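You operate a simulated robot arm through the tools that you are given. There is no shell and no other tool. Be economical: measure what you need, move in short steps, check, and stop when the job is done.

The job below is to be done with a simulated robot arm. You get a single attempt, and the scene is never put back.

TASK
Take the white box on the counter under the whiteboard and put it away on the upper right bay of the long cubby. Put one of the black spacers from the fourth level from the bottom of the tall shelf's right bay on top of the small orange box. Open the left tilt bin. The order is free.

It is judged by the outcome, as a careful person would: the job done as asked, and still so three seconds after it is handed in. It fails if anything else is knocked over, pushed out of place, dropped, spilled or broken.

THE ROBOT
A 6-joint arm with a fingered hand on a trunk, on a base that drives. Base frame: it is fixed to the floor where the robot stands at the start and does not move with it; the origin is under the middle of the robot, x ahead of it, y to its left, z up. Readings come in mm, rad, newtons and seconds.
With the tool pointing down near the work surface it reaches from about 240 to 560 mm from the robot's upright axis, wherever it stands. Its first joint turns from -2.897 to 2.897 rad. Places, roughly: black spacer [500, -2500, 1250]; left tilt bin [400, -1900, 1200]; small orange box (6x5x5 cm) [-3500, -4800, 800]; upper right bay of the long cubby [500, 200, 500]. Payload 3.1 kg.
The TCP is the grasp point between the finger pads, 22 mm short of the fingertips. In the tool frame z runs along the fingers and y along their closing line. Largest opening 132 mm; the body of the gripper starts 60 mm behind the TCP. The gripper is a hand of 4 fingers: y runs from the thumb to the fingers, the wrist lies at [0, 0, -218] in the tool frame.
Orientation is that of the tool frame in the base frame, as a unit quaternion [x, y, z, w]. With the fingers straight down and closing along the base's y, the tool's x points along the base's -x, its y along +y and its z along -z.

THE INTERFACE
- The arm moves only by the tool drive_tool. Its argument "moves" is a list of rows, each a list of 6 numbers: the shift along the base's x, y, z in units of 25 mm (1.0 is 25 mm), then the turn, a rotation vector about the base's x, y, z in units of 8 degrees (1.0 is 8 degrees). In form: [[dx, dy, dz, rx, ry, rz], ...]. A call has 1 to 20 rows; each row shifts and turns the commanded pose from where the row before left it. A call with a number of a shift or a turn outside -1 to 1 is refused whole. Each row takes 0.2 s and may step no farther than 50 mm and 0.15 rad from the row before; otherwise, the whole call is refused. Where a pose cannot be reached the arm comes as near as it can. A force on the tool above 40 N (or 10 N above the force at the start of the call, whichever is more), or a blocked arm, ends the call early, and 0.2 s more pass. In this call time passes only in rows, and 0.2 s behind the last. The reply holds the time, the measured pose of the TCP, the force on the tool along the base axes, the opening and the grip force, in the units named above and with some noise, with the torque about the TCP (base axes, N m) and any sound that the robot's microphone picked up.
- Cameras (640 x 400 px; columns grow to the right, rows downward): "scene" is now at [10.2, 134.3, 1487.9]; the picture's right is [-0.17, -0.99, 0.00], its down [-0.80, 0.13, -0.59] and it looks along [0.58, -0.10, -0.81] (base axes); focal length 262 px, centre (320, 200). "wrist" rides on the gripper at [53, -53, -84] in the tool frame; the picture's right is [0.71, 0.71, 0.00], its down [-0.53, 0.53, -0.67] and it looks along [-0.47, 0.47, 0.74] (tool axes); focal length 247 px, centre (320, 200). There is no depth. A picture from a camera that has moved, and an enlarged one, comes with that camera's place and axes in the base frame and with its lens.
- grab_frame(camera): a new picture of that camera. It takes no simulated time.
- move_column(by): slides the trunk up (or, below 0, down) by that many mm; the arm and the scene camera ride with it, the base frame stays. It gives what a move gives, with no picture.
- roll_base(legs): drives the robot by 1 to 6 legs, each [ahead, left, turn to the left] in mm, mm and rad, along the robot's own axes; the way and the turn of a leg run together, so that a leg with both is an arc; at most 1500 mm and 3.142 rad a leg. The arm and the cameras ride along, it lands a little off, and it stops where it bumps. It gives what a move gives.
- curl_fingers(finger1, finger2, finger3, thumb_bend): sets how far each is bent, from 0 (flat) to 1 (curled in); at 0.3 the hand is open as for a grip, at 0.7 the pads meet at the TCP. One left out holds its place. A second passes; each finger stops where it meets its share of the squeeze, and holds until it gets a number again. It is the only way to open and close the hand. It gives what a move gives, with no picture; readings hold the bend of each and the force on the fingers (four entries, about 0 where the hand has none), thumb and palm.
- aim_head(pan, tilt): turns the head with the scene camera to pan (to the left, within 2.705 rad either way) and tilt (down, from -0.506 to 1.204), counted from straight ahead of the robot. It gives what a move gives.
- enlarge(camera, box): a new picture of the part [left, top, right, bottom] of that camera's present view, enlarged. It takes no simulated time.
- hand_in(): hands the job in; it is judged then, once.

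Go step by step. Nothing tells you exact positions but the pictures and the camera data: compare them with the known pose of the tool, close in by small moves and look again before you grip or let go. The budget is 165 turns and 112 pictures, counting those below and the enlarged ones. Unless the task says otherwise, let go and move clear before handing in, and close with one line.

The tools are called after "Call:" as a command line: name --pt "numbers of a row" for each row, then --argument value for the rest, lists and objects as JSON in quotes. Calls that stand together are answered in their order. drive_tool: Moves the arm, as the interface text tells. Its arguments: {"type":"object","properties":{"moves":{"type":"array","items":{"type":"array","items":{"type":"number"}}}},"required":["moves"]} The other tools are called the same way: move_column (by) slides the trunk up or down; curl_fingers (finger1, finger2, finger3, thumb_bend) moves the fingers one by one; roll_base (legs) drives the base; aim_head (pan, tilt) turns the head that bears the scene camera; grab_frame (camera) takes a picture; enlarge (camera, box) takes an enlarged picture of a part of a camera's view; hand_in () hands the job in.

At the start:

```text
t: 0.0
ee_pos: [211.2, 176.9, 1146.0]
orientation: [0.0, 1.0, -0.001, 0.0]
wrist_force: [0.7, -0.9, 1.4]
torque: [0.0, -0.03, 0.04]
gripper_width: 131.8
grip_force: 0.1
shape: jaw
bend: [0.3, 0.3, 0.3, 0.3]
finger forces: [0.0, 0.0, 0.0, 0.0, 0.0, 0.0]
trunk travel left (down, up): [-175.0, 211.0]
robot x, y, heading: [-0.0, 1.3, 0.002]
head pan, tilt: [-0.166, 0.942]
```

scene: 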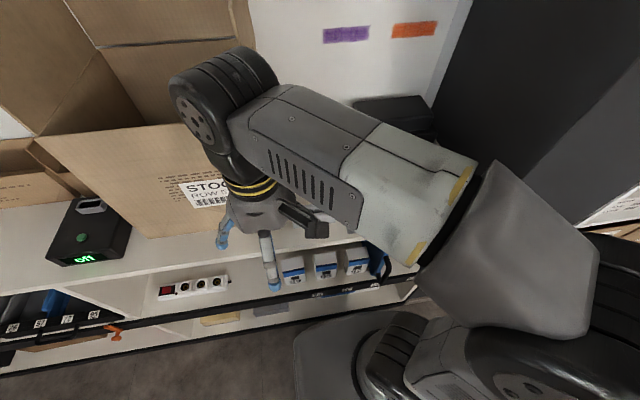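
wrist: 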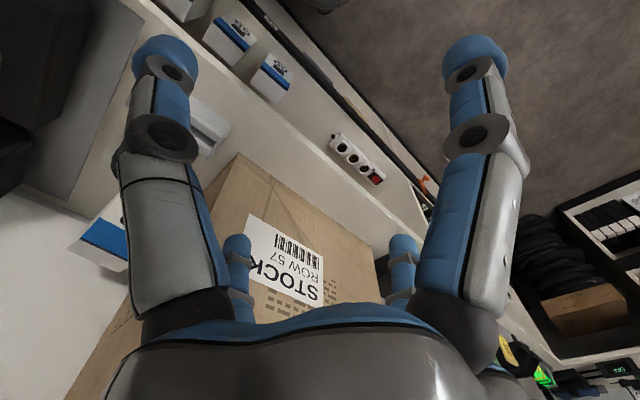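

I see a long cubby ahead with a carton on top, and the arm blocks part of the view. First I look around with the head.

Call:
aim_head --pan 0.0 --tilt 0.3

Call:
grab_frame --camera "scene"

Call:
aim_head --pan -1.3 --tilt 0.3

Call:
grab_frame --camera "scene"

Call:
aim_head --pan -2.6 --tilt 0.3

Call:
grab_frame --camera "scene"

Call:
aim_head --pan 1.4 --tilt 0.3

Call:
grab_frame --camera "scene"

Call:
aim_head --pan 2.6 --tilt 0.3

Call:
grab_frame --camera "scene"

```text
t: 1.0
ee_pos: [211.1, 176.9, 1144.4]
orientation: [0.0, 1.0, 0.0, 0.0]
wrist_force: [-0.6, -0.9, 0.1]
torque: [0.02, -0.01, 0.04]
gripper_width: 131.8
grip_force: 0.0
shape: jaw
bend: [0.3, 0.3, 0.3, 0.3]
finger forces: [0.0, 0.0, 0.0, 0.0, 0.1, 0.0]
trunk travel left (down, up): [-175.0, 211.0]
robot x, y, heading: [-0.1, 0.1, 0.001]
head pan, tilt: [0.0, 0.3]
```

```text
109 pictures are left
camera scene: at [31.4, 146.4, 1543.2], right [0.0, -1.0, 0.0], down [-0.3, 0.0, -0.95], along [0.95, 0.0, -0.3], focal length 262 px, centre (320, 200)
```

scene: 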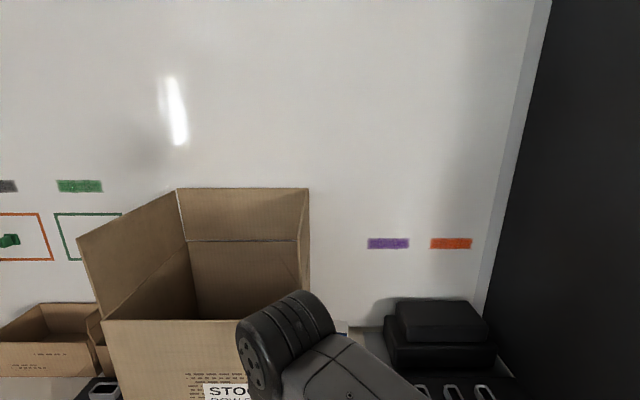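

```text
t: 2.5
ee_pos: [210.6, 175.9, 1144.6]
orientation: [0.0, 1.0, 0.001, 0.0]
wrist_force: [-0.6, 0.2, 0.3]
torque: [0.0, -0.05, 0.0]
gripper_width: 131.8
grip_force: 0.0
shape: jaw
bend: [0.3, 0.3, 0.3, 0.3]
finger forces: [0.0, 0.1, 0.0, 0.0, 0.0, 0.1]
trunk travel left (down, up): [-175.0, 211.0]
robot x, y, heading: [-1.8, -3.4, 0.002]
head pan, tilt: [-1.3, 0.3]
```

```text
108 pictures are left
camera scene: at [-36.9, 56.4, 1543.3], right [-0.96, -0.27, 0.0], down [-0.08, 0.28, -0.96], along [0.26, -0.92, -0.3], focal length 262 px, centre (320, 200)
```

scene: 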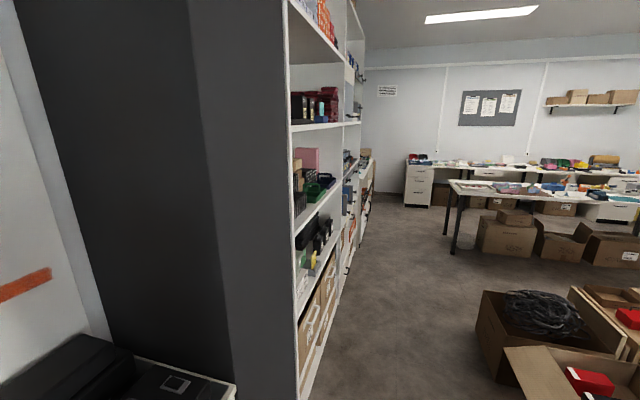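

```text
t: 4.0
ee_pos: [211.4, 176.1, 1145.8]
orientation: [0.0, 1.0, 0.0, 0.0]
wrist_force: [-0.6, -0.1, 0.6]
torque: [-0.03, -0.01, 0.01]
gripper_width: 131.8
grip_force: 0.0
shape: jaw
bend: [0.3, 0.3, 0.3, 0.3]
finger forces: [0.0, 0.0, 0.0, 0.0, 0.0, 0.0]
trunk travel left (down, up): [-175.0, 211.0]
robot x, y, heading: [-1.7, 0.2, 0.004]
head pan, tilt: [-2.601, 0.3]
```

```text
107 pictures are left
camera scene: at [-141.9, 98.2, 1543.3], right [-0.52, 0.86, 0.0], down [0.25, 0.15, -0.96], along [-0.82, -0.49, -0.3], focal length 262 px, centre (320, 200)
```

scene: 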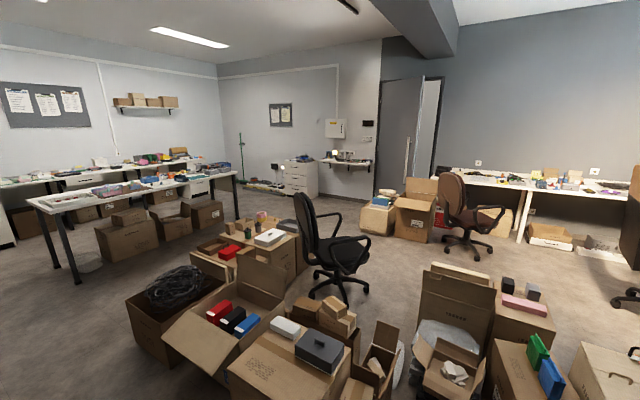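

```text
t: 7.2
ee_pos: [211.6, 176.7, 1144.4]
orientation: [0.0, 1.0, 0.0, 0.001]
wrist_force: [-0.5, 0.1, 0.0]
torque: [-0.01, 0.01, 0.02]
gripper_width: 131.8
grip_force: 0.0
shape: jaw
bend: [0.3, 0.3, 0.3, 0.3]
finger forces: [0.0, 0.0, 0.0, 0.1, 0.1, 0.0]
trunk travel left (down, up): [-175.0, 211.0]
robot x, y, heading: [-1.5, -0.5, -0.0]
head pan, tilt: [1.4, 0.3]
```

```text
106 pictures are left
camera scene: at [-46.0, 238.4, 1543.3], right [0.99, -0.17, 0.0], down [-0.05, -0.29, -0.96], along [0.16, 0.94, -0.3], focal length 262 px, centre (320, 200)
```

scene: 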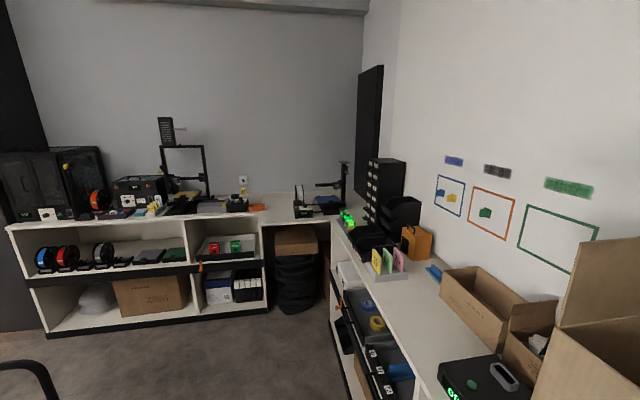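

```text
t: 8.6
ee_pos: [211.7, 176.7, 1144.9]
orientation: [0.001, 1.0, 0.0, 0.0]
wrist_force: [-0.3, 0.2, 0.1]
torque: [0.01, -0.01, -0.04]
gripper_width: 132.0
grip_force: 0.1
shape: jaw
bend: [0.3, 0.3, 0.3, 0.3]
finger forces: [0.1, 0.0, 0.0, 0.0, 0.0, 0.0]
trunk travel left (down, up): [-175.0, 211.0]
robot x, y, heading: [0.0, -0.6, 0.002]
head pan, tilt: [2.601, 0.3]
```

```text
105 pictures are left
camera scene: at [-141.9, 194.6, 1543.3], right [0.52, 0.86, 0.0], down [0.25, -0.15, -0.96], along [-0.82, 0.49, -0.3], focal length 262 px, centre (320, 200)
```

scene: 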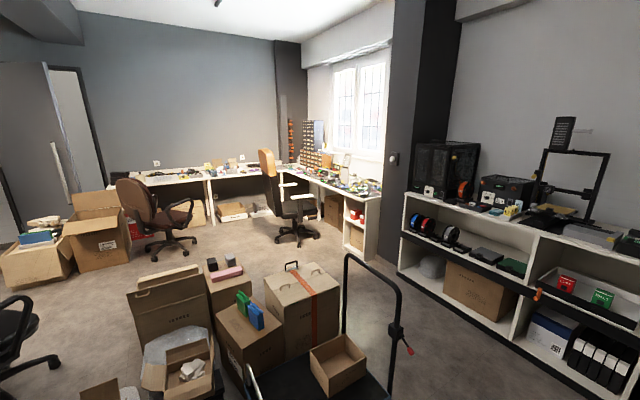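

The wall ahead with marker frames is the whiteboard; a white box with a blue stripe appears behind or right of the STOCK carton. I raise the trunk for a better look.

Call:
move_column --by 205

Call:
aim_head --pan -0.05 --tilt 0.7

Call:
grab_frame --camera "scene"

Call:
grab_frame --camera "wrist"

```text
t: 10.8
ee_pos: [210.6, 174.9, 1350.3]
orientation: [0.0, 1.0, 0.0, 0.0]
wrist_force: [0.3, 0.2, 0.0]
torque: [0.02, 0.0, 0.02]
gripper_width: 132.0
grip_force: 0.0
shape: jaw
bend: [0.3, 0.3, 0.3, 0.3]
finger forces: [0.0, 0.0, 0.0, 0.1, 0.0, 0.0]
trunk travel left (down, up): [-380.0, 6.0]
robot x, y, heading: [0.3, 2.0, -0.001]
head pan, tilt: [2.601, 0.3]
```

```text
t: 13.2
ee_pos: [211.3, 175.8, 1349.7]
orientation: [0.0, 1.0, 0.0, -0.001]
wrist_force: [-0.3, -1.0, 0.1]
torque: [0.01, 0.01, 0.01]
gripper_width: 131.9
grip_force: 0.0
shape: jaw
bend: [0.3, 0.3, 0.3, 0.3]
finger forces: [0.1, 0.0, 0.1, 0.0, 0.0, 0.1]
trunk travel left (down, up): [-380.0, 6.0]
robot x, y, heading: [2.7, -0.6, 0.001]
head pan, tilt: [-0.051, 0.7]
```

```text
104 pictures are left
camera scene: at [22.9, 142.2, 1711.7], right [-0.05, -1.0, 0.0], down [-0.64, 0.03, -0.76], along [0.76, -0.04, -0.64], focal length 262 px, centre (320, 200)
```

scene: 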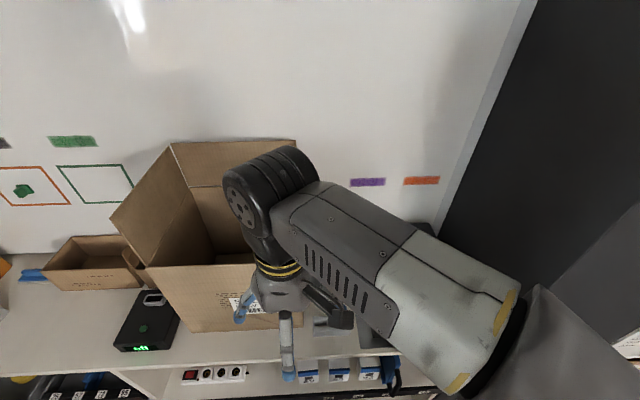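

```text
103 pictures are left
camera wrist: at [157.9, 123.3, 1434.4], right [-0.71, 0.71, 0.0], down [0.53, 0.53, 0.67], along [0.47, 0.47, -0.74], focal length 247 px, centre (320, 200)
```

wrist: 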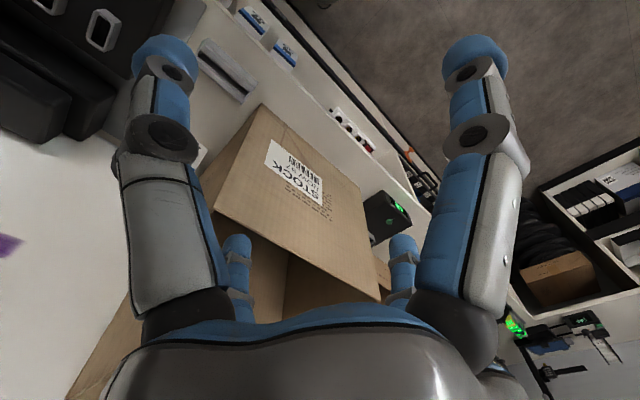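

The arm hides the box area, so I drive right about 400 mm to look at it from the other side of the arm.

Call:
roll_base --legs '[[0, -400, 0]]'

Call:
aim_head --pan 0.1 --tilt 0.75

Call:
grab_frame --camera "scene"

Call:
grab_frame --camera "wrist"

```text
t: 15.7
ee_pos: [211.6, -220.0, 1350.0]
orientation: [-0.008, 1.0, 0.0, 0.001]
wrist_force: [-0.1, -0.6, 0.8]
torque: [0.0, 0.04, -0.03]
gripper_width: 131.9
grip_force: 0.1
shape: jaw
bend: [0.3, 0.3, 0.3, 0.3]
finger forces: [0.1, 0.1, 0.0, 0.0, 0.0, 0.0]
trunk travel left (down, up): [-380.0, 6.0]
robot x, y, heading: [2.1, -400.5, 0.02]
head pan, tilt: [-0.051, 0.7]
```

```text
t: 16.4
ee_pos: [210.9, -220.1, 1349.3]
orientation: [-0.008, 1.0, 0.0, 0.0]
wrist_force: [0.2, -0.5, 0.3]
torque: [0.0, 0.01, 0.01]
gripper_width: 132.0
grip_force: 0.1
shape: jaw
bend: [0.3, 0.3, 0.3, 0.3]
finger forces: [0.0, 0.1, 0.0, 0.1, 0.1, 0.1]
trunk travel left (down, up): [-380.0, 6.0]
robot x, y, heading: [1.0, -397.4, 0.013]
head pan, tilt: [0.099, 0.75]
```

```text
102 pictures are left
camera scene: at [21.2, -244.7, 1707.5], right [0.11, -0.99, 0.0], down [-0.68, -0.08, -0.73], along [0.73, 0.08, -0.68], focal length 262 px, centre (320, 200)
```

scene: 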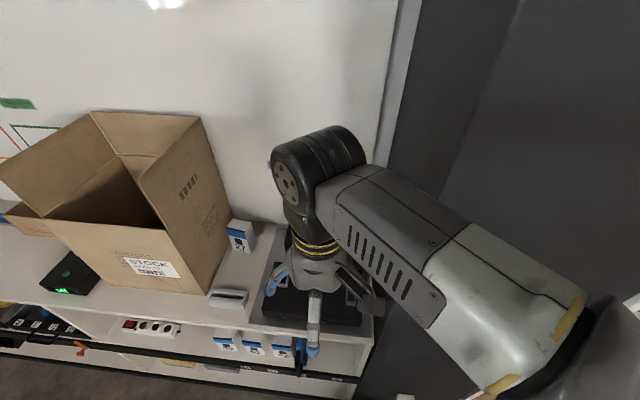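

```text
101 pictures are left
camera wrist: at [159.0, -274.0, 1434.4], right [-0.72, 0.7, 0.0], down [0.52, 0.53, 0.67], along [0.47, 0.48, -0.74], focal length 247 px, centre (320, 200)
```

wrist: 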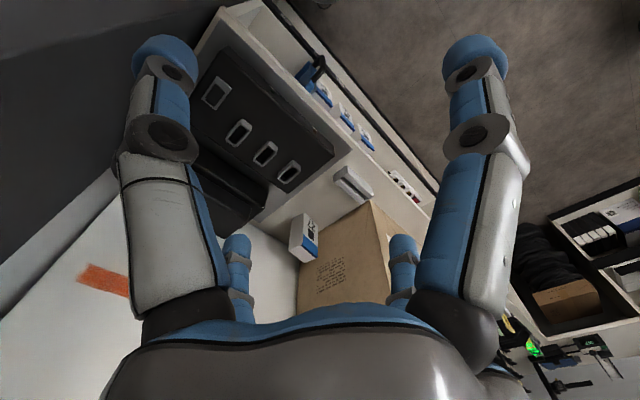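

Call:
enlarge --camera "scene" --box '[100, 200, 400, 390]'

Call:
enlarge --camera "wrist" --box '[200, 80, 460, 300]'

```text
2.11 times, centred on (250, 295) of scene
camera zoom: at [21.2, -244.7, 1707.5], right [0.11, -0.99, 0.0], down [-0.68, -0.08, -0.73], along [0.73, 0.08, -0.68], focal length 551 px, centre (467, 0)
```

zoom: 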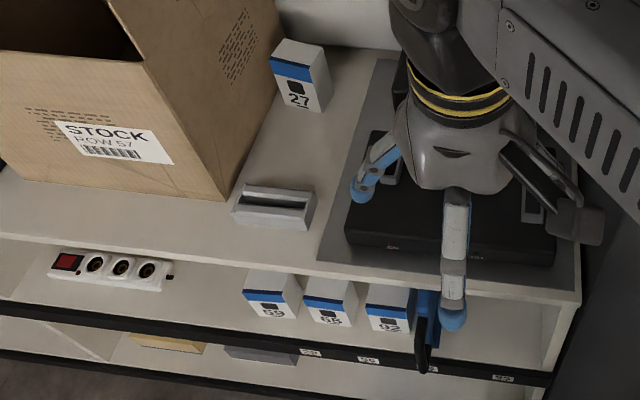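

```text
1.82 times, centred on (330, 190) of wrist
camera zoom: at [159.0, -274.0, 1434.4], right [-0.72, 0.7, 0.0], down [0.52, 0.53, 0.67], along [0.47, 0.48, -0.74], focal length 449 px, centre (302, 218)
```

zoom: 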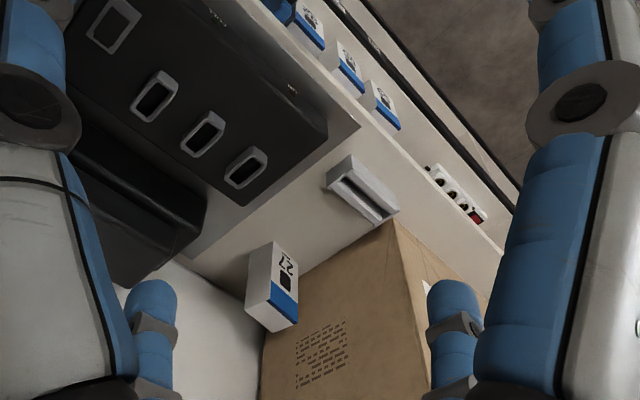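

The target is the white box "27" at about [580–640, 80, 890] standing right of the carton; three like boxes stand in the upper right bay under it. I turn the hand 180° about vertical (so the wrist camera will be above when horizontal) while moving slightly forward.

Call:
drive_tool --pt "0.3 0 0 0 0 1" --pt "0.3 0 0 0 0 1" --pt "0.3 0 0 0 0 1" --pt "0.3 0 0 0 0 1" --pt "0.3 0 0 0 0 1" --pt "0.3 0 0 0 0 1" --pt "0.3 0 0 0 0 1" --pt "0.3 0 0 0 0 1" --pt "0.3 0 0 0 0 1" --pt "0.3 0 0 0 0 1" --pt "0.3 0 0 0 0 1" --pt "0.3 0 0 0 0 1"

```text
t: 19.0
ee_pos: [302.1, -220.7, 1349.3]
orientation: [0.749, -0.662, 0.0, 0.0]
wrist_force: [-0.9, -0.6, 1.0]
torque: [0.0, -0.01, -0.03]
gripper_width: 131.5
grip_force: 0.0
shape: jaw
bend: [0.3, 0.3, 0.3, 0.3]
finger forces: [0.0, 0.0, 0.1, 0.0, 0.0, 0.1]
trunk travel left (down, up): [-380.0, 6.0]
robot x, y, heading: [0.9, -400.9, 0.013]
head pan, tilt: [0.099, 0.75]
```

Turning works. Finishing the remaining 83°, then starting to tip the fingers forward.

Call:
drive_tool --pt "0.3 0 0 0 0 1" --pt "0.3 0 0 0 0 1" --pt "0.3 0 0 0 0 1" --pt "0.3 0 0 0 0 1" --pt "0.3 0 0 0 0 1" --pt "0.3 0 0 0 0 1" --pt "0.3 0 0 0 0 1" --pt "0.3 0 0 0 0 1" --pt "0.3 0 0 0 0 1" --pt "0.3 0 0 0 0 1" --pt "0 0 0 0 0 0.38"

Call:
drive_tool --pt "0.5 0 0 0 -1 0" --pt "0.5 0 0 0 -1 0" --pt "0.5 0 0 0 -1 0" --pt "0.5 0 0 0 -1 0" --pt "0.3 0 0 0 -1 0" --pt "0.3 0 0 0 -1 0"

Call:
grab_frame --camera "scene"

Call:
grab_frame --camera "wrist"

```text
t: 21.4
ee_pos: [-20.2, -51.4, 1328.9]
orientation: [1.0, -0.003, 0.003, 0.0]
wrist_force: [0.8, -0.7, -0.6]
torque: [-0.02, 0.0, 0.02]
gripper_width: 131.7
grip_force: 0.0
shape: jaw
bend: [0.3, 0.3, 0.3, 0.3]
finger forces: [0.1, 0.1, 0.0, 0.0, 0.1, 0.0]
out of reach, approached as far as the arm can: row 3, 4, 5, 6, 7, 8, 9, 10, 11
trunk travel left (down, up): [-380.0, 6.0]
robot x, y, heading: [4.0, -403.0, 0.013]
head pan, tilt: [0.099, 0.75]
```

```text
t: 22.4
ee_pos: [82.0, -57.2, 1343.1]
orientation: [0.966, -0.082, 0.245, -0.002]
wrist_force: [0.5, -0.7, -0.5]
torque: [-0.02, -0.02, 0.01]
gripper_width: 132.0
grip_force: 0.0
shape: jaw
bend: [0.3, 0.3, 0.3, 0.3]
finger forces: [0.0, 0.0, 0.0, 0.0, 0.0, 0.1]
trunk travel left (down, up): [-380.0, 6.0]
robot x, y, heading: [3.8, -398.2, 0.01]
head pan, tilt: [0.099, 0.75]
stopped in row 4: the arm was blocked; the commanded pose is now the measured one
```

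```text
98 pictures are left
camera scene: at [21.3, -244.1, 1707.4], right [0.11, -0.99, 0.0], down [-0.68, -0.08, -0.73], along [0.73, 0.08, -0.68], focal length 262 px, centre (320, 200)
```

scene: 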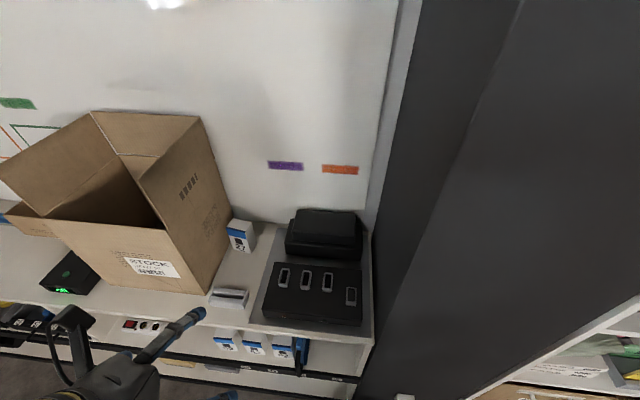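

```text
97 pictures are left
camera wrist: at [96.6, -10.1, 1445.5], right [0.5, -0.81, 0.3], down [-0.86, -0.41, 0.32], along [-0.13, -0.42, -0.9], focal length 247 px, centre (320, 200)
```

wrist: 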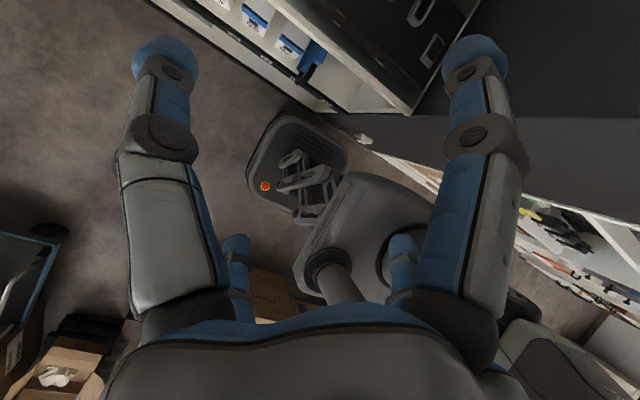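

The wrist ran out of travel that way and swung left, but that gives a clear view. I enlarge it to measure the box.

Call:
enlarge --camera "scene" --box '[190, 200, 390, 325]'

Call:
enlarge --camera "scene" --box '[180, 270, 380, 395]'

```text
3.20 times, centred on (290, 262) of scene
camera zoom: at [21.3, -244.1, 1707.4], right [0.11, -0.99, 0.0], down [-0.68, -0.08, -0.73], along [0.73, 0.08, -0.68], focal length 838 px, centre (416, 0)
```

zoom: 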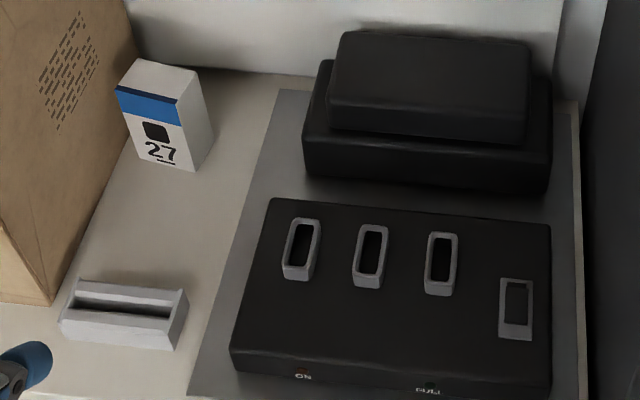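

```text
3.20 times, centred on (280, 332) of scene
camera zoom: at [21.3, -244.1, 1707.4], right [0.11, -0.99, 0.0], down [-0.68, -0.08, -0.73], along [0.73, 0.08, -0.68], focal length 838 px, centre (448, -224)
```

zoom: 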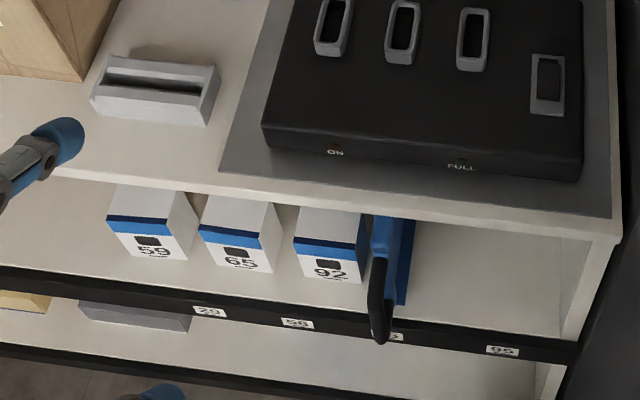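

Box 27 measures about 70 × 50 × 120 mm, with its left side about 25 mm from the carton. I'll grip it front/back (closing along x) from the right at 45°, then turn it 90° to place it in the bay. First I bring the hand back to a reachable orientation.

Call:
drive_tool --pt "0 0 0 0 1 0" --pt "0 0 0 0 1 0" --pt "0 0 0 0 1 0" --pt "0 0 0 0 0.5 0" --pt "0.5 -0.4 0 0 0 -1" --pt "0.5 -0.4 0 0 0 -1" --pt "0.5 -0.4 0 0 0 -1" --pt "0.6 -0.4 0 0 0 -1" --pt "0.7 -0.5 0 0 0 -1" --pt "0.8 -0.6 0 0 0 -1" --pt "0.8 -0.6 0 0 0 -1" --pt "0.8 -0.6 0 0 0 -1" --pt "0.8 -0.6 0 0 0 -1" --pt "0.8 -0.6 0 0 0 -1"

```text
t: 25.4
ee_pos: [205.4, -184.6, 1341.3]
orientation: [0.711, -0.703, -0.01, 0.015]
wrist_force: [0.8, 1.4, -0.2]
torque: [0.04, -0.01, -0.03]
gripper_width: 132.1
grip_force: 0.0
shape: jaw
bend: [0.3, 0.3, 0.3, 0.3]
finger forces: [0.1, 0.1, 0.0, 0.0, 0.1, 0.0]
out of reach, approached as far as the arm can: row 3, 4
trunk travel left (down, up): [-380.0, 6.0]
robot x, y, heading: [6.1, -396.6, 0.01]
head pan, tilt: [0.099, 0.75]
```

Now I tilt the fingers 45° toward +y, as a reach test in the air.

Call:
drive_tool --pt "0.4 0.3 0 1 0 0" --pt "0.4 0.3 0 1 0 0" --pt "0.4 0.3 0 1 0 0" --pt "0.4 0.3 0 1 0 0" --pt "0.4 0.3 0 1 0 0" --pt "0.4 0.3 0 0.6 0 0"

Call:
grab_frame --camera "wrist"

```text
t: 26.8
ee_pos: [266.5, -133.4, 1344.3]
orientation: [0.663, -0.648, -0.274, -0.256]
wrist_force: [-0.3, 0.1, -1.0]
torque: [0.01, 0.01, 0.01]
gripper_width: 132.0
grip_force: 0.0
shape: jaw
bend: [0.3, 0.3, 0.3, 0.3]
finger forces: [0.0, 0.1, 0.0, 0.1, 0.0, 0.0]
out of reach, approached as far as the arm can: row 6
trunk travel left (down, up): [-380.0, 6.0]
robot x, y, heading: [3.9, -397.3, 0.009]
head pan, tilt: [0.099, 0.75]
```

```text
94 pictures are left
camera wrist: at [322.1, -228.5, 1368.4], right [-0.7, -0.53, -0.48], down [-0.51, -0.1, 0.85], along [-0.5, 0.84, -0.2], focal length 247 px, centre (320, 200)
```

wrist: 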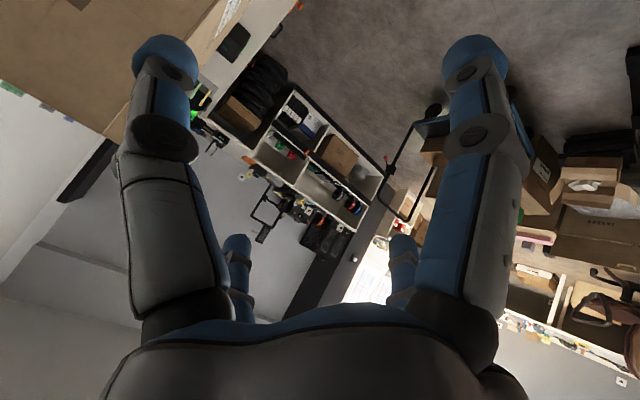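

The tilt is reachable. I look down in front of the robot to see how much space there is between the base and the cubby.

Call:
aim_head --pan 0.2 --tilt 1.2

Call:
grab_frame --camera "scene"

```text
t: 27.7
ee_pos: [265.4, -134.8, 1345.8]
orientation: [0.664, -0.648, -0.273, -0.254]
wrist_force: [0.4, -0.5, -0.5]
torque: [-0.01, -0.04, -0.02]
gripper_width: 132.1
grip_force: 0.0
shape: jaw
bend: [0.3, 0.3, 0.3, 0.3]
finger forces: [0.1, 0.0, 0.0, 0.1, 0.0, 0.1]
trunk travel left (down, up): [-380.0, 6.0]
robot x, y, heading: [5.0, -401.7, 0.015]
head pan, tilt: [0.201, 1.201]
```

```text
93 pictures are left
camera scene: at [-6.4, -241.9, 1675.7], right [0.21, -0.98, 0.0], down [-0.91, -0.2, -0.36], along [0.35, 0.08, -0.93], focal length 262 px, centre (320, 200)
```

scene: 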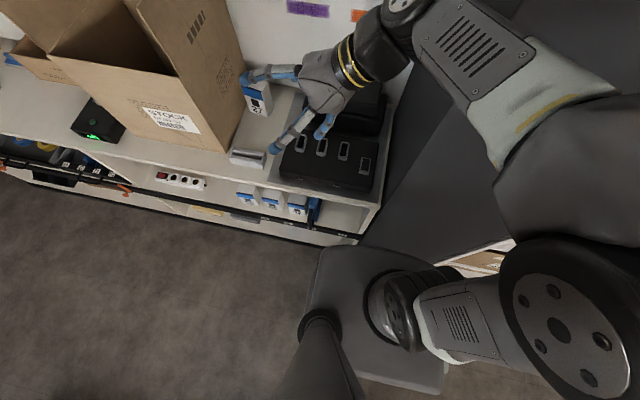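

The base front is only a few cm from the cubby, so I'll back off, turn left 90° and work sideways, which gets the arm's axis closer to the counter.

Call:
roll_base --legs '[[-170, 0, 0], [0, 0, 1.56]]'

Call:
aim_head --pan -1.2 --tilt 0.9

Call:
grab_frame --camera "scene"

```text
t: 33.0
ee_pos: [-433.4, -141.5, 1345.2]
orientation: [0.927, 0.014, -0.374, 0.014]
wrist_force: [0.4, -0.7, 0.1]
torque: [0.03, -0.01, 0.02]
gripper_width: 131.9
grip_force: 0.0
shape: jaw
bend: [0.3, 0.3, 0.3, 0.3]
finger forces: [0.0, 0.0, 0.1, 0.0, 0.0, 0.0]
trunk travel left (down, up): [-380.0, 6.0]
robot x, y, heading: [-162.0, -402.3, 1.588]
head pan, tilt: [0.201, 1.201]
```

```text
t: 34.5
ee_pos: [-432.9, -140.6, 1345.4]
orientation: [0.927, 0.014, -0.375, 0.014]
wrist_force: [0.5, 0.1, 0.2]
torque: [-0.02, -0.02, 0.0]
gripper_width: 131.8
grip_force: 0.1
shape: jaw
bend: [0.3, 0.3, 0.3, 0.3]
finger forces: [0.0, 0.1, 0.1, 0.0, 0.0, 0.1]
trunk travel left (down, up): [-380.0, 6.0]
robot x, y, heading: [-169.7, -400.8, 1.588]
head pan, tilt: [-1.201, 0.901]
```

```text
92 pictures are left
camera scene: at [-245.3, -437.3, 1695.5], right [0.38, -0.92, 0.0], down [-0.72, -0.3, -0.62], along [0.57, 0.24, -0.78], focal length 262 px, centre (320, 200)
```

scene: 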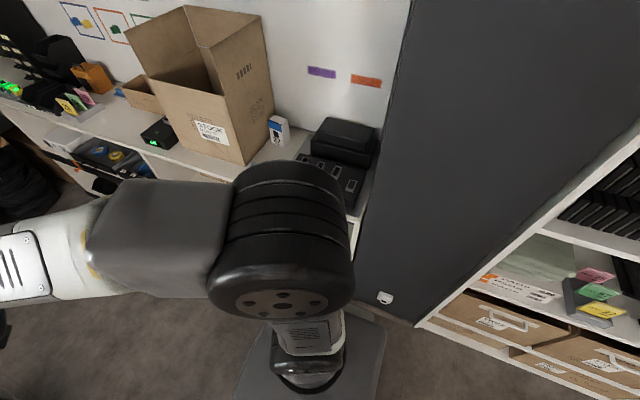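

The area to the right is clear at this height. I swing the tool forward-right over in the air while turning it back to point along +y.

Call:
drive_tool --pt "1 0.1 0 0 0 -0.563" --pt "1 0.1 0 0 0 -0.563" --pt "1 0.1 0 0 0 -0.563" --pt "1 0.1 0 0 0 -0.563" --pt "1 0.1 0 0 0 -0.563" --pt "1 0.1 0 0 0 -0.563" --pt "1 0 0 0 0 -0.563" --pt "1 0 0 0 0 -0.563" --pt "1 0 0 0 0 -0.563" --pt "1 0 0 0 0 -0.563" --pt "1 0 0 0 0 -0.563" --pt "1 0 0 0 0 -0.563" --pt "1 0 0 0 0 -0.563" --pt "1 0 0 0 0 -0.563" --pt "1 0 0 0 0 -0.563" --pt "1 0 0 0 0 -0.563" --pt "1 0 0 0 0 -0.563" --pt "1 0 0 0 0 -0.563" --pt "1 0 0 0 0 -0.563" --pt "1 0 0 0 0 -0.563"

Call:
grab_frame --camera "scene"

```text
t: 38.7
ee_pos: [43.1, -120.0, 1363.2]
orientation: [0.665, -0.647, -0.273, -0.254]
wrist_force: [0.3, 0.2, -0.7]
torque: [0.01, 0.03, -0.04]
gripper_width: 131.9
grip_force: 0.0
shape: jaw
bend: [0.3, 0.3, 0.3, 0.3]
finger forces: [0.0, 0.1, 0.0, 0.0, 0.0, 0.0]
out of reach, approached as far as the arm can: row 6, 7, 8, 9, 10, 11, 12, 13
trunk travel left (down, up): [-380.0, 6.0]
robot x, y, heading: [-167.9, -401.3, 1.59]
head pan, tilt: [-1.201, 0.901]
```

```text
91 pictures are left
camera scene: at [-244.4, -437.2, 1695.6], right [0.38, -0.93, 0.0], down [-0.73, -0.3, -0.62], along [0.57, 0.24, -0.78], focal length 262 px, centre (320, 200)
```

scene: 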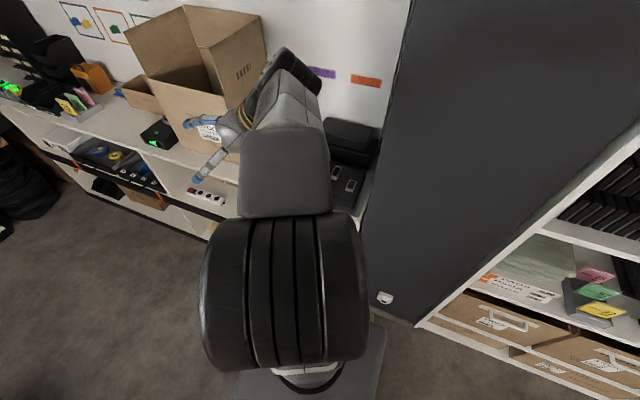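

Now pull the tool back toward the arm's side and out to the right, then drive to the pick stance.

Call:
drive_tool --pt "0.7 -0.8 0 0 0 0" --pt "0.7 -0.8 0 0 0 0" --pt "0.7 -0.8 0 0 0 0" --pt "0.7 -0.8 0 0 0 0" --pt "0.7 -0.8 0 0 0 0" --pt "0.7 -0.8 0 0 0 0" --pt "0.7 -0.8 0 0 0 0" --pt "0.7 -0.8 0 0 0 0" --pt "0.7 -0.8 0 0 0 0" --pt "0.7 -0.8 0 0 0 0"

Call:
roll_base --legs '[[320, 0, 0], [0, -200, 0]]'

Call:
aim_head --pan -1.4 --tilt 0.8

Call:
grab_frame --camera "scene"

Call:
grab_frame --camera "wrist"

```text
t: 40.9
ee_pos: [214.8, -250.1, 1439.5]
orientation: [0.665, -0.647, -0.275, -0.253]
wrist_force: [0.4, -0.5, 0.2]
torque: [-0.04, -0.02, 0.02]
gripper_width: 131.9
grip_force: 0.0
shape: jaw
bend: [0.3, 0.3, 0.3, 0.3]
finger forces: [0.1, 0.0, 0.1, 0.0, 0.1, 0.2]
out of reach, approached as far as the arm can: row 2, 3, 4, 5, 6, 7, 8, 9
trunk travel left (down, up): [-380.0, 6.0]
robot x, y, heading: [-168.0, -402.8, 1.588]
head pan, tilt: [-1.201, 0.901]
```

```text
t: 44.2
ee_pos: [408.7, 71.4, 1439.6]
orientation: [0.663, -0.649, -0.275, -0.253]
wrist_force: [-0.4, 0.5, 0.5]
torque: [0.03, 0.06, -0.01]
gripper_width: 132.0
grip_force: 0.1
shape: jaw
bend: [0.3, 0.3, 0.3, 0.3]
finger forces: [0.1, 0.0, 0.0, 0.0, 0.0, 0.0]
trunk travel left (down, up): [-380.0, 6.0]
robot x, y, heading: [27.3, -81.4, 1.581]
head pan, tilt: [-1.201, 0.901]
```

```text
t: 45.0
ee_pos: [407.7, 69.7, 1439.6]
orientation: [0.663, -0.649, -0.274, -0.254]
wrist_force: [-0.2, 0.6, 0.3]
torque: [-0.01, -0.01, 0.03]
gripper_width: 131.8
grip_force: 0.0
shape: jaw
bend: [0.3, 0.3, 0.3, 0.3]
finger forces: [0.0, 0.0, 0.0, 0.0, 0.0, 0.0]
trunk travel left (down, up): [-380.0, 6.0]
robot x, y, heading: [27.2, -82.0, 1.585]
head pan, tilt: [-1.4, 0.799]
```

```text
90 pictures are left
camera scene: at [-41.9, -129.3, 1703.4], right [0.19, -0.98, 0.0], down [-0.7, -0.13, -0.7], along [0.69, 0.13, -0.72], focal length 262 px, centre (320, 200)
```

scene: 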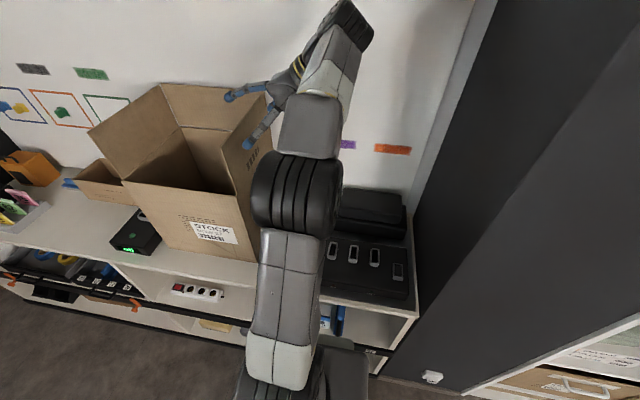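

```text
89 pictures are left
camera wrist: at [463.6, -24.9, 1463.1], right [-0.7, -0.53, -0.48], down [-0.51, -0.1, 0.86], along [-0.5, 0.84, -0.2], focal length 247 px, centre (320, 200)
```

wrist: 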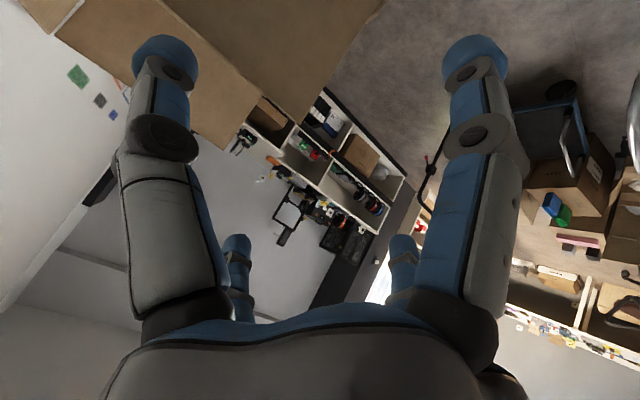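

I lower the trunk 300 mm, then move to a pre-grasp point backed off along the fingers.

Call:
move_column --by -300

Call:
drive_tool --pt "0.8 -0.4 0 0 0 0" --pt "0.8 -0.4 0 0 0 0" --pt "0.8 -0.4 0 0 0 0" --pt "0.8 -0.4 0 0 0 0" --pt "0.8 -0.4 0 0 0 0" --pt "0.8 -0.4 0 0 0 0" --pt "0.8 0 0 0 0 0" --pt "0.8 0 0 0 0 0" --pt "0.8 0 0 0 0 0"

Call:
grab_frame --camera "wrist"

Call:
grab_frame --camera "scene"

```text
t: 48.0
ee_pos: [406.9, 69.3, 1139.1]
orientation: [0.663, -0.648, -0.275, -0.254]
wrist_force: [0.3, 0.1, 0.2]
torque: [0.06, 0.01, -0.02]
gripper_width: 131.7
grip_force: 0.1
shape: jaw
bend: [0.3, 0.3, 0.3, 0.3]
finger forces: [0.1, 0.1, 0.0, 0.1, 0.0, 0.1]
trunk travel left (down, up): [-80.0, 306.0]
robot x, y, heading: [29.5, -79.9, 1.585]
head pan, tilt: [-1.4, 0.799]
```

```text
t: 50.0
ee_pos: [474.9, 29.3, 1099.4]
orientation: [0.664, -0.648, -0.274, -0.253]
wrist_force: [0.0, 0.4, 0.0]
torque: [0.0, 0.01, 0.02]
gripper_width: 131.6
grip_force: 0.2
shape: jaw
bend: [0.3, 0.3, 0.3, 0.3]
finger forces: [0.0, 0.1, 0.2, 0.0, 0.1, 0.0]
out of reach, approached as far as the arm can: row 3, 4, 5, 6, 7, 8, 9
trunk travel left (down, up): [-80.0, 306.0]
robot x, y, heading: [27.5, -79.7, 1.584]
head pan, tilt: [-1.4, 0.799]
```

```text
88 pictures are left
camera wrist: at [530.1, -64.7, 1122.7], right [-0.7, -0.53, -0.48], down [-0.51, -0.1, 0.86], along [-0.5, 0.84, -0.2], focal length 247 px, centre (320, 200)
```

wrist: 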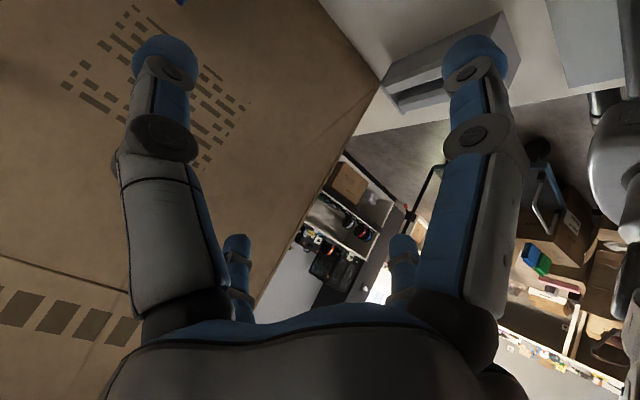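

```text
87 pictures are left
camera scene: at [-41.8, -129.3, 1403.2], right [0.18, -0.98, 0.0], down [-0.7, -0.13, -0.7], along [0.69, 0.13, -0.72], focal length 262 px, centre (320, 200)
```

scene: 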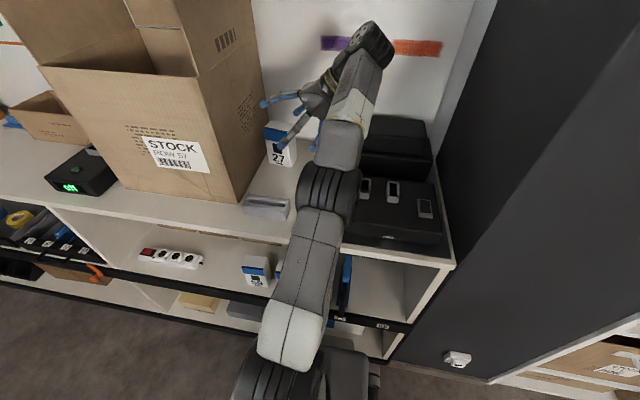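

That tilted pose can't reach far enough. New plan: straight-down pick closing along x, set the box down in the free lane in front, then regrasp from the front at 45° for the bay. I raise and untilt first.

Call:
move_column --by 120

Call:
drive_tool --pt "-0.5 0 0 -1 0 0" --pt "-0.5 0 0 -1 0 0" --pt "-0.5 0 0 -1 0 0" --pt "-0.5 0 0 -1 0 0" --pt "0 0 0 -1 0 0" --pt "0 0 0 -0.6 0 0"

```text
t: 51.5
ee_pos: [474.1, 29.5, 1220.7]
orientation: [0.663, -0.649, -0.274, -0.254]
wrist_force: [0.7, -0.4, -0.7]
torque: [0.03, -0.05, 0.01]
gripper_width: 131.9
grip_force: 0.0
shape: jaw
bend: [0.3, 0.3, 0.3, 0.3]
finger forces: [0.1, 0.1, 0.0, 0.0, 0.0, 0.0]
trunk travel left (down, up): [-200.0, 186.0]
robot x, y, heading: [28.1, -81.1, 1.584]
head pan, tilt: [-1.4, 0.799]
```

```text
t: 52.9
ee_pos: [416.0, 28.9, 1210.6]
orientation: [0.709, -0.705, -0.005, 0.017]
wrist_force: [0.8, 0.1, 0.8]
torque: [0.0, 0.02, 0.0]
gripper_width: 131.9
grip_force: 0.1
shape: jaw
bend: [0.3, 0.3, 0.3, 0.3]
finger forces: [0.1, 0.0, 0.0, 0.0, 0.0, 0.1]
out of reach, approached as far as the arm can: row 5, 6
trunk travel left (down, up): [-200.0, 186.0]
robot x, y, heading: [25.8, -84.0, 1.586]
head pan, tilt: [-1.4, 0.799]
```

The wrist is near one end of its travel. Turning the hand the other way (−180° about vertical) should free it, so I do that here at safe height.

Call:
drive_tool --pt "0 -0.3 0.3 0 0 -1" --pt "0 -0.3 0.3 0 0 -1" --pt "0 -0.3 0.3 0 0 -1" --pt "0 -0.3 0 0 0 -1" --pt "0 0 0 0 0 -1" --pt "0 0 0 0 0 -1" --pt "0 0 0 0 0 -1" --pt "0 0 0 0 0 -1" --pt "0 0 0 0 0 -1" --pt "0 0 0 0 0 -1" --pt "0 0 0 0 0 -1" --pt "0 0 0 0 0 -1" --pt "0 0 0 0 0 -1" --pt "0 0 0 0 0 -1" --pt "0 0 0 0 0 -1" --pt "0 0 0 0 0 -1" --pt "0 0 0 0 0 -1" --pt "0 0 0 0 0 -1" --pt "0 0 0 0 0 -1" --pt "0 0 0 0 0 -1"

Call:
grab_frame --camera "scene"

```text
t: 57.1
ee_pos: [408.2, -4.2, 1221.5]
orientation: [0.571, 0.821, 0.019, 0.004]
wrist_force: [-0.5, 0.0, -0.2]
torque: [0.02, 0.0, 0.01]
gripper_width: 132.0
grip_force: 0.1
shape: jaw
bend: [0.3, 0.3, 0.3, 0.3]
finger forces: [0.1, 0.0, 0.0, 0.1, 0.1, 0.0]
out of reach, approached as far as the arm can: row 1, 2, 3
trunk travel left (down, up): [-200.0, 186.0]
robot x, y, heading: [27.8, -79.7, 1.586]
head pan, tilt: [-1.4, 0.799]
```

```text
86 pictures are left
camera scene: at [-41.7, -129.3, 1523.7], right [0.18, -0.98, 0.0], down [-0.7, -0.13, -0.7], along [0.69, 0.13, -0.72], focal length 262 px, centre (320, 200)
```

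scene: 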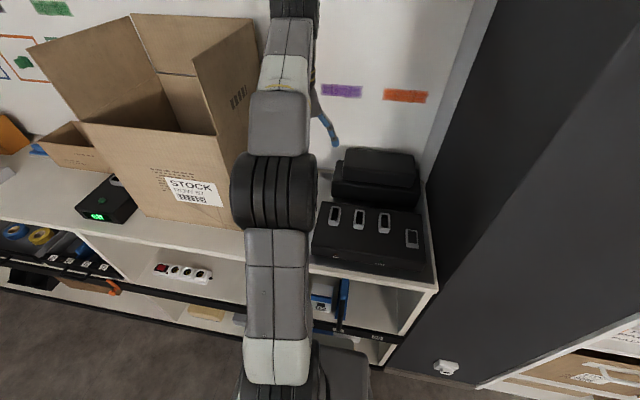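

Good. I finish the turn and retry a 40° tilt toward +y with this wrist configuration, pushing outward in x.

Call:
drive_tool --pt "0 0 0 0 0 -1" --pt "0 0 0 0 0 -1" --pt "0 0 0 0 0 -0.55" --pt "0.5 -0.2 0 1 0 0" --pt "0.5 -0.2 0 1 0 0" --pt "0.5 -0.2 0 1 0 0" --pt "0.5 -0.2 0 1 0 0" --pt "0.5 -0.2 0 1 0 0" --pt "0.5 0 0 0 0 0" --pt "0.5 0 0 0 0 0" --pt "0.5 0 0 0 0 0" --pt "0.5 0 0 0 0 0"

```text
t: 59.7
ee_pos: [485.9, -20.2, 1202.3]
orientation: [0.666, 0.659, 0.259, -0.236]
wrist_force: [-0.4, -0.5, 0.4]
torque: [0.01, 0.01, 0.03]
gripper_width: 131.8
grip_force: 0.0
shape: jaw
bend: [0.3, 0.3, 0.3, 0.3]
finger forces: [0.0, 0.0, 0.0, 0.0, 0.0, 0.0]
out of reach, approached as far as the arm can: row 9, 10, 11, 12
trunk travel left (down, up): [-200.0, 186.0]
robot x, y, heading: [27.2, -81.5, 1.587]
head pan, tilt: [-1.4, 0.799]
```

I test whether the reach grows at a lower height relative to the shoulder.

Call:
drive_tool --pt "0 0 -1 0 0 0" --pt "0 0 -1 0 0 0" --pt "0 0 -1 0 0 0" --pt "0 0 -1 0 0 0" --pt "0.5 0 0 0 0 0"

Call:
grab_frame --camera "wrist"

```text
t: 60.9
ee_pos: [498.9, -20.3, 1102.5]
orientation: [0.667, 0.658, 0.259, -0.235]
wrist_force: [-0.2, -0.6, -0.5]
torque: [-0.02, 0.01, 0.0]
gripper_width: 132.1
grip_force: 0.1
shape: jaw
bend: [0.3, 0.3, 0.3, 0.3]
finger forces: [0.1, 0.1, 0.0, 0.1, 0.0, 0.0]
trunk travel left (down, up): [-200.0, 186.0]
robot x, y, heading: [28.0, -81.5, 1.579]
head pan, tilt: [-1.4, 0.799]
```

```text
85 pictures are left
camera wrist: at [443.4, -32.9, 1199.7], right [0.71, 0.52, 0.48], down [0.5, -0.85, 0.17], along [0.5, 0.12, -0.86], focal length 247 px, centre (320, 200)
```

wrist: 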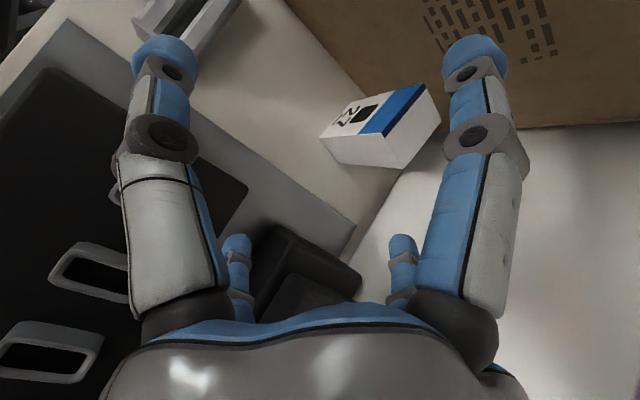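

Lower is better: no reach limit here, and the camera now sees the box. I shift the base 35 mm closer and 60 forward, then extend further.

Call:
roll_base --legs '[[60, -35, 0]]'

Call:
drive_tool --pt "0.6 0 -0.6 0 0 0" --pt "0.6 0 -0.6 0 0 0" --pt "0.6 0 -0.6 0 0 0" --pt "0.6 0 0 0 0 0"

Call:
grab_frame --camera "wrist"

```text
t: 61.9
ee_pos: [501.1, 8.3, 1101.6]
orientation: [0.688, 0.636, 0.266, -0.226]
wrist_force: [-0.3, -0.1, 0.2]
torque: [-0.02, -0.02, -0.04]
gripper_width: 131.8
grip_force: 0.0
shape: jaw
bend: [0.3, 0.3, 0.3, 0.3]
finger forces: [0.0, 0.0, 0.0, 0.0, 0.0, 0.0]
trunk travel left (down, up): [-200.0, 186.0]
robot x, y, heading: [29.9, -24.9, 1.519]
head pan, tilt: [-1.4, 0.799]
```

```text
t: 62.9
ee_pos: [555.8, 9.4, 1055.6]
orientation: [0.688, 0.636, 0.266, -0.227]
wrist_force: [0.1, -1.0, 0.4]
torque: [-0.04, -0.01, -0.01]
gripper_width: 131.9
grip_force: 0.1
shape: jaw
bend: [0.3, 0.3, 0.3, 0.3]
finger forces: [0.0, 0.0, 0.0, 0.0, 0.0, 0.1]
out of reach, approached as far as the arm can: row 4
trunk travel left (down, up): [-200.0, 186.0]
robot x, y, heading: [26.6, -23.9, 1.518]
head pan, tilt: [-1.4, 0.799]
```

```text
84 pictures are left
camera wrist: at [499.4, -0.7, 1152.8], right [0.74, 0.47, 0.48], down [0.45, -0.88, 0.17], along [0.51, 0.09, -0.86], focal length 247 px, centre (320, 200)
```

wrist: 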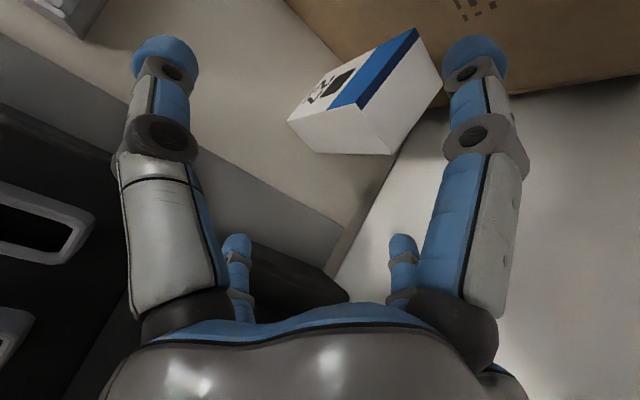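

The box centre is about [604, 114], yawed about −7°, top at z≈1012, and the hand's closing line already matches that yaw. I extend further at a slightly lower height to test reach.

Call:
drive_tool --pt "0.5 0.5 -0.3 0 0 0" --pt "0.5 0.5 -0.3 0 0 0" --pt "0.4 0.3 -0.2 0 0 0"

Call:
grab_frame --camera "wrist"

Call:
grab_frame --camera "scene"

```text
t: 63.7
ee_pos: [573.2, 42.1, 1028.0]
orientation: [0.687, 0.636, 0.266, -0.227]
wrist_force: [0.3, 0.3, 0.3]
torque: [0.01, 0.02, -0.01]
gripper_width: 132.0
grip_force: 0.2
shape: jaw
bend: [0.3, 0.3, 0.3, 0.3]
finger forces: [0.0, 0.0, 0.0, 0.0, 0.0, 0.0]
out of reach, approached as far as the arm can: row 1, 2, 3
trunk travel left (down, up): [-200.0, 186.0]
robot x, y, heading: [26.9, -21.9, 1.523]
head pan, tilt: [-1.4, 0.799]
```

```text
83 pictures are left
camera wrist: at [515.7, 32.7, 1125.7], right [0.74, 0.47, 0.48], down [0.45, -0.88, 0.17], along [0.51, 0.09, -0.86], focal length 247 px, centre (320, 200)
```

wrist: 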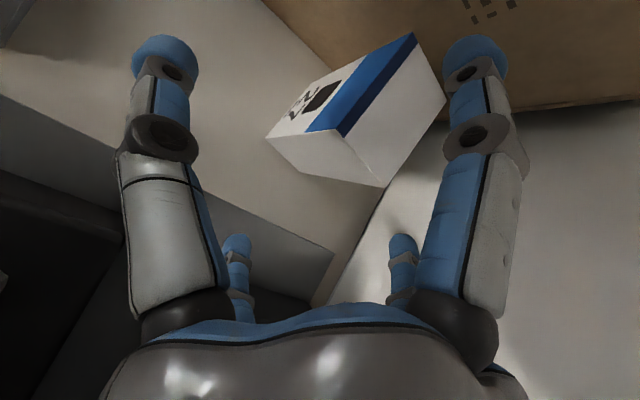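

```text
82 pictures are left
camera scene: at [-44.5, -66.5, 1523.7], right [0.12, -0.99, 0.0], down [-0.71, -0.09, -0.7], along [0.69, 0.08, -0.72], focal length 262 px, centre (320, 200)
```

scene: 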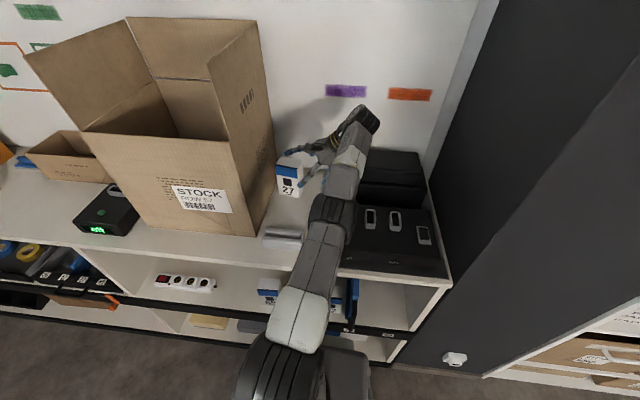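

The reach limit is about 550 mm at the wrist with best height near the shoulder, so I need the trunk up about 65 mm and the base slightly closer. I back off a little and try nudging the base right 25 mm.

Call:
drive_tool --pt "-0.5 -0.8 0.8 0 0 0" --pt "-0.5 -0.8 0.8 0 0 0"

Call:
roll_base --legs '[[25, 0, 0.04], [0, -25, 0]]'

Call:
move_column --by 60

```text
t: 64.3
ee_pos: [548.7, -0.1, 1070.8]
orientation: [0.688, 0.637, 0.266, -0.227]
wrist_force: [-0.3, -0.4, 0.2]
torque: [-0.04, 0.0, 0.0]
gripper_width: 131.8
grip_force: 0.0
shape: jaw
bend: [0.3, 0.3, 0.3, 0.3]
finger forces: [0.1, 0.0, 0.0, 0.0, 0.1, 0.1]
trunk travel left (down, up): [-200.0, 186.0]
robot x, y, heading: [27.0, -28.1, 1.525]
head pan, tilt: [-1.4, 0.799]
```

```text
t: 65.3
ee_pos: [547.0, 47.7, 1071.4]
orientation: [0.674, 0.651, 0.261, -0.233]
wrist_force: [1.0, 0.1, 0.3]
torque: [0.0, -0.03, 0.01]
gripper_width: 131.7
grip_force: 0.0
shape: jaw
bend: [0.3, 0.3, 0.3, 0.3]
finger forces: [0.1, 0.0, 0.0, 0.1, 0.0, 0.0]
trunk travel left (down, up): [-200.0, 186.0]
robot x, y, heading: [28.0, 0.8, 1.554]
head pan, tilt: [-1.4, 0.799]
stopped in leg 2: the robot was blocked; the commanded pose is now the measured one
```

```text
t: 66.3
ee_pos: [548.1, 48.6, 1130.4]
orientation: [0.674, 0.65, 0.261, -0.233]
wrist_force: [0.2, -0.6, -0.9]
torque: [0.03, -0.02, 0.04]
gripper_width: 131.8
grip_force: 0.2
shape: jaw
bend: [0.3, 0.3, 0.3, 0.3]
finger forces: [0.0, 0.0, 0.0, 0.1, 0.1, 0.1]
trunk travel left (down, up): [-260.0, 126.0]
robot x, y, heading: [23.3, 2.2, 1.561]
head pan, tilt: [-1.4, 0.799]
```

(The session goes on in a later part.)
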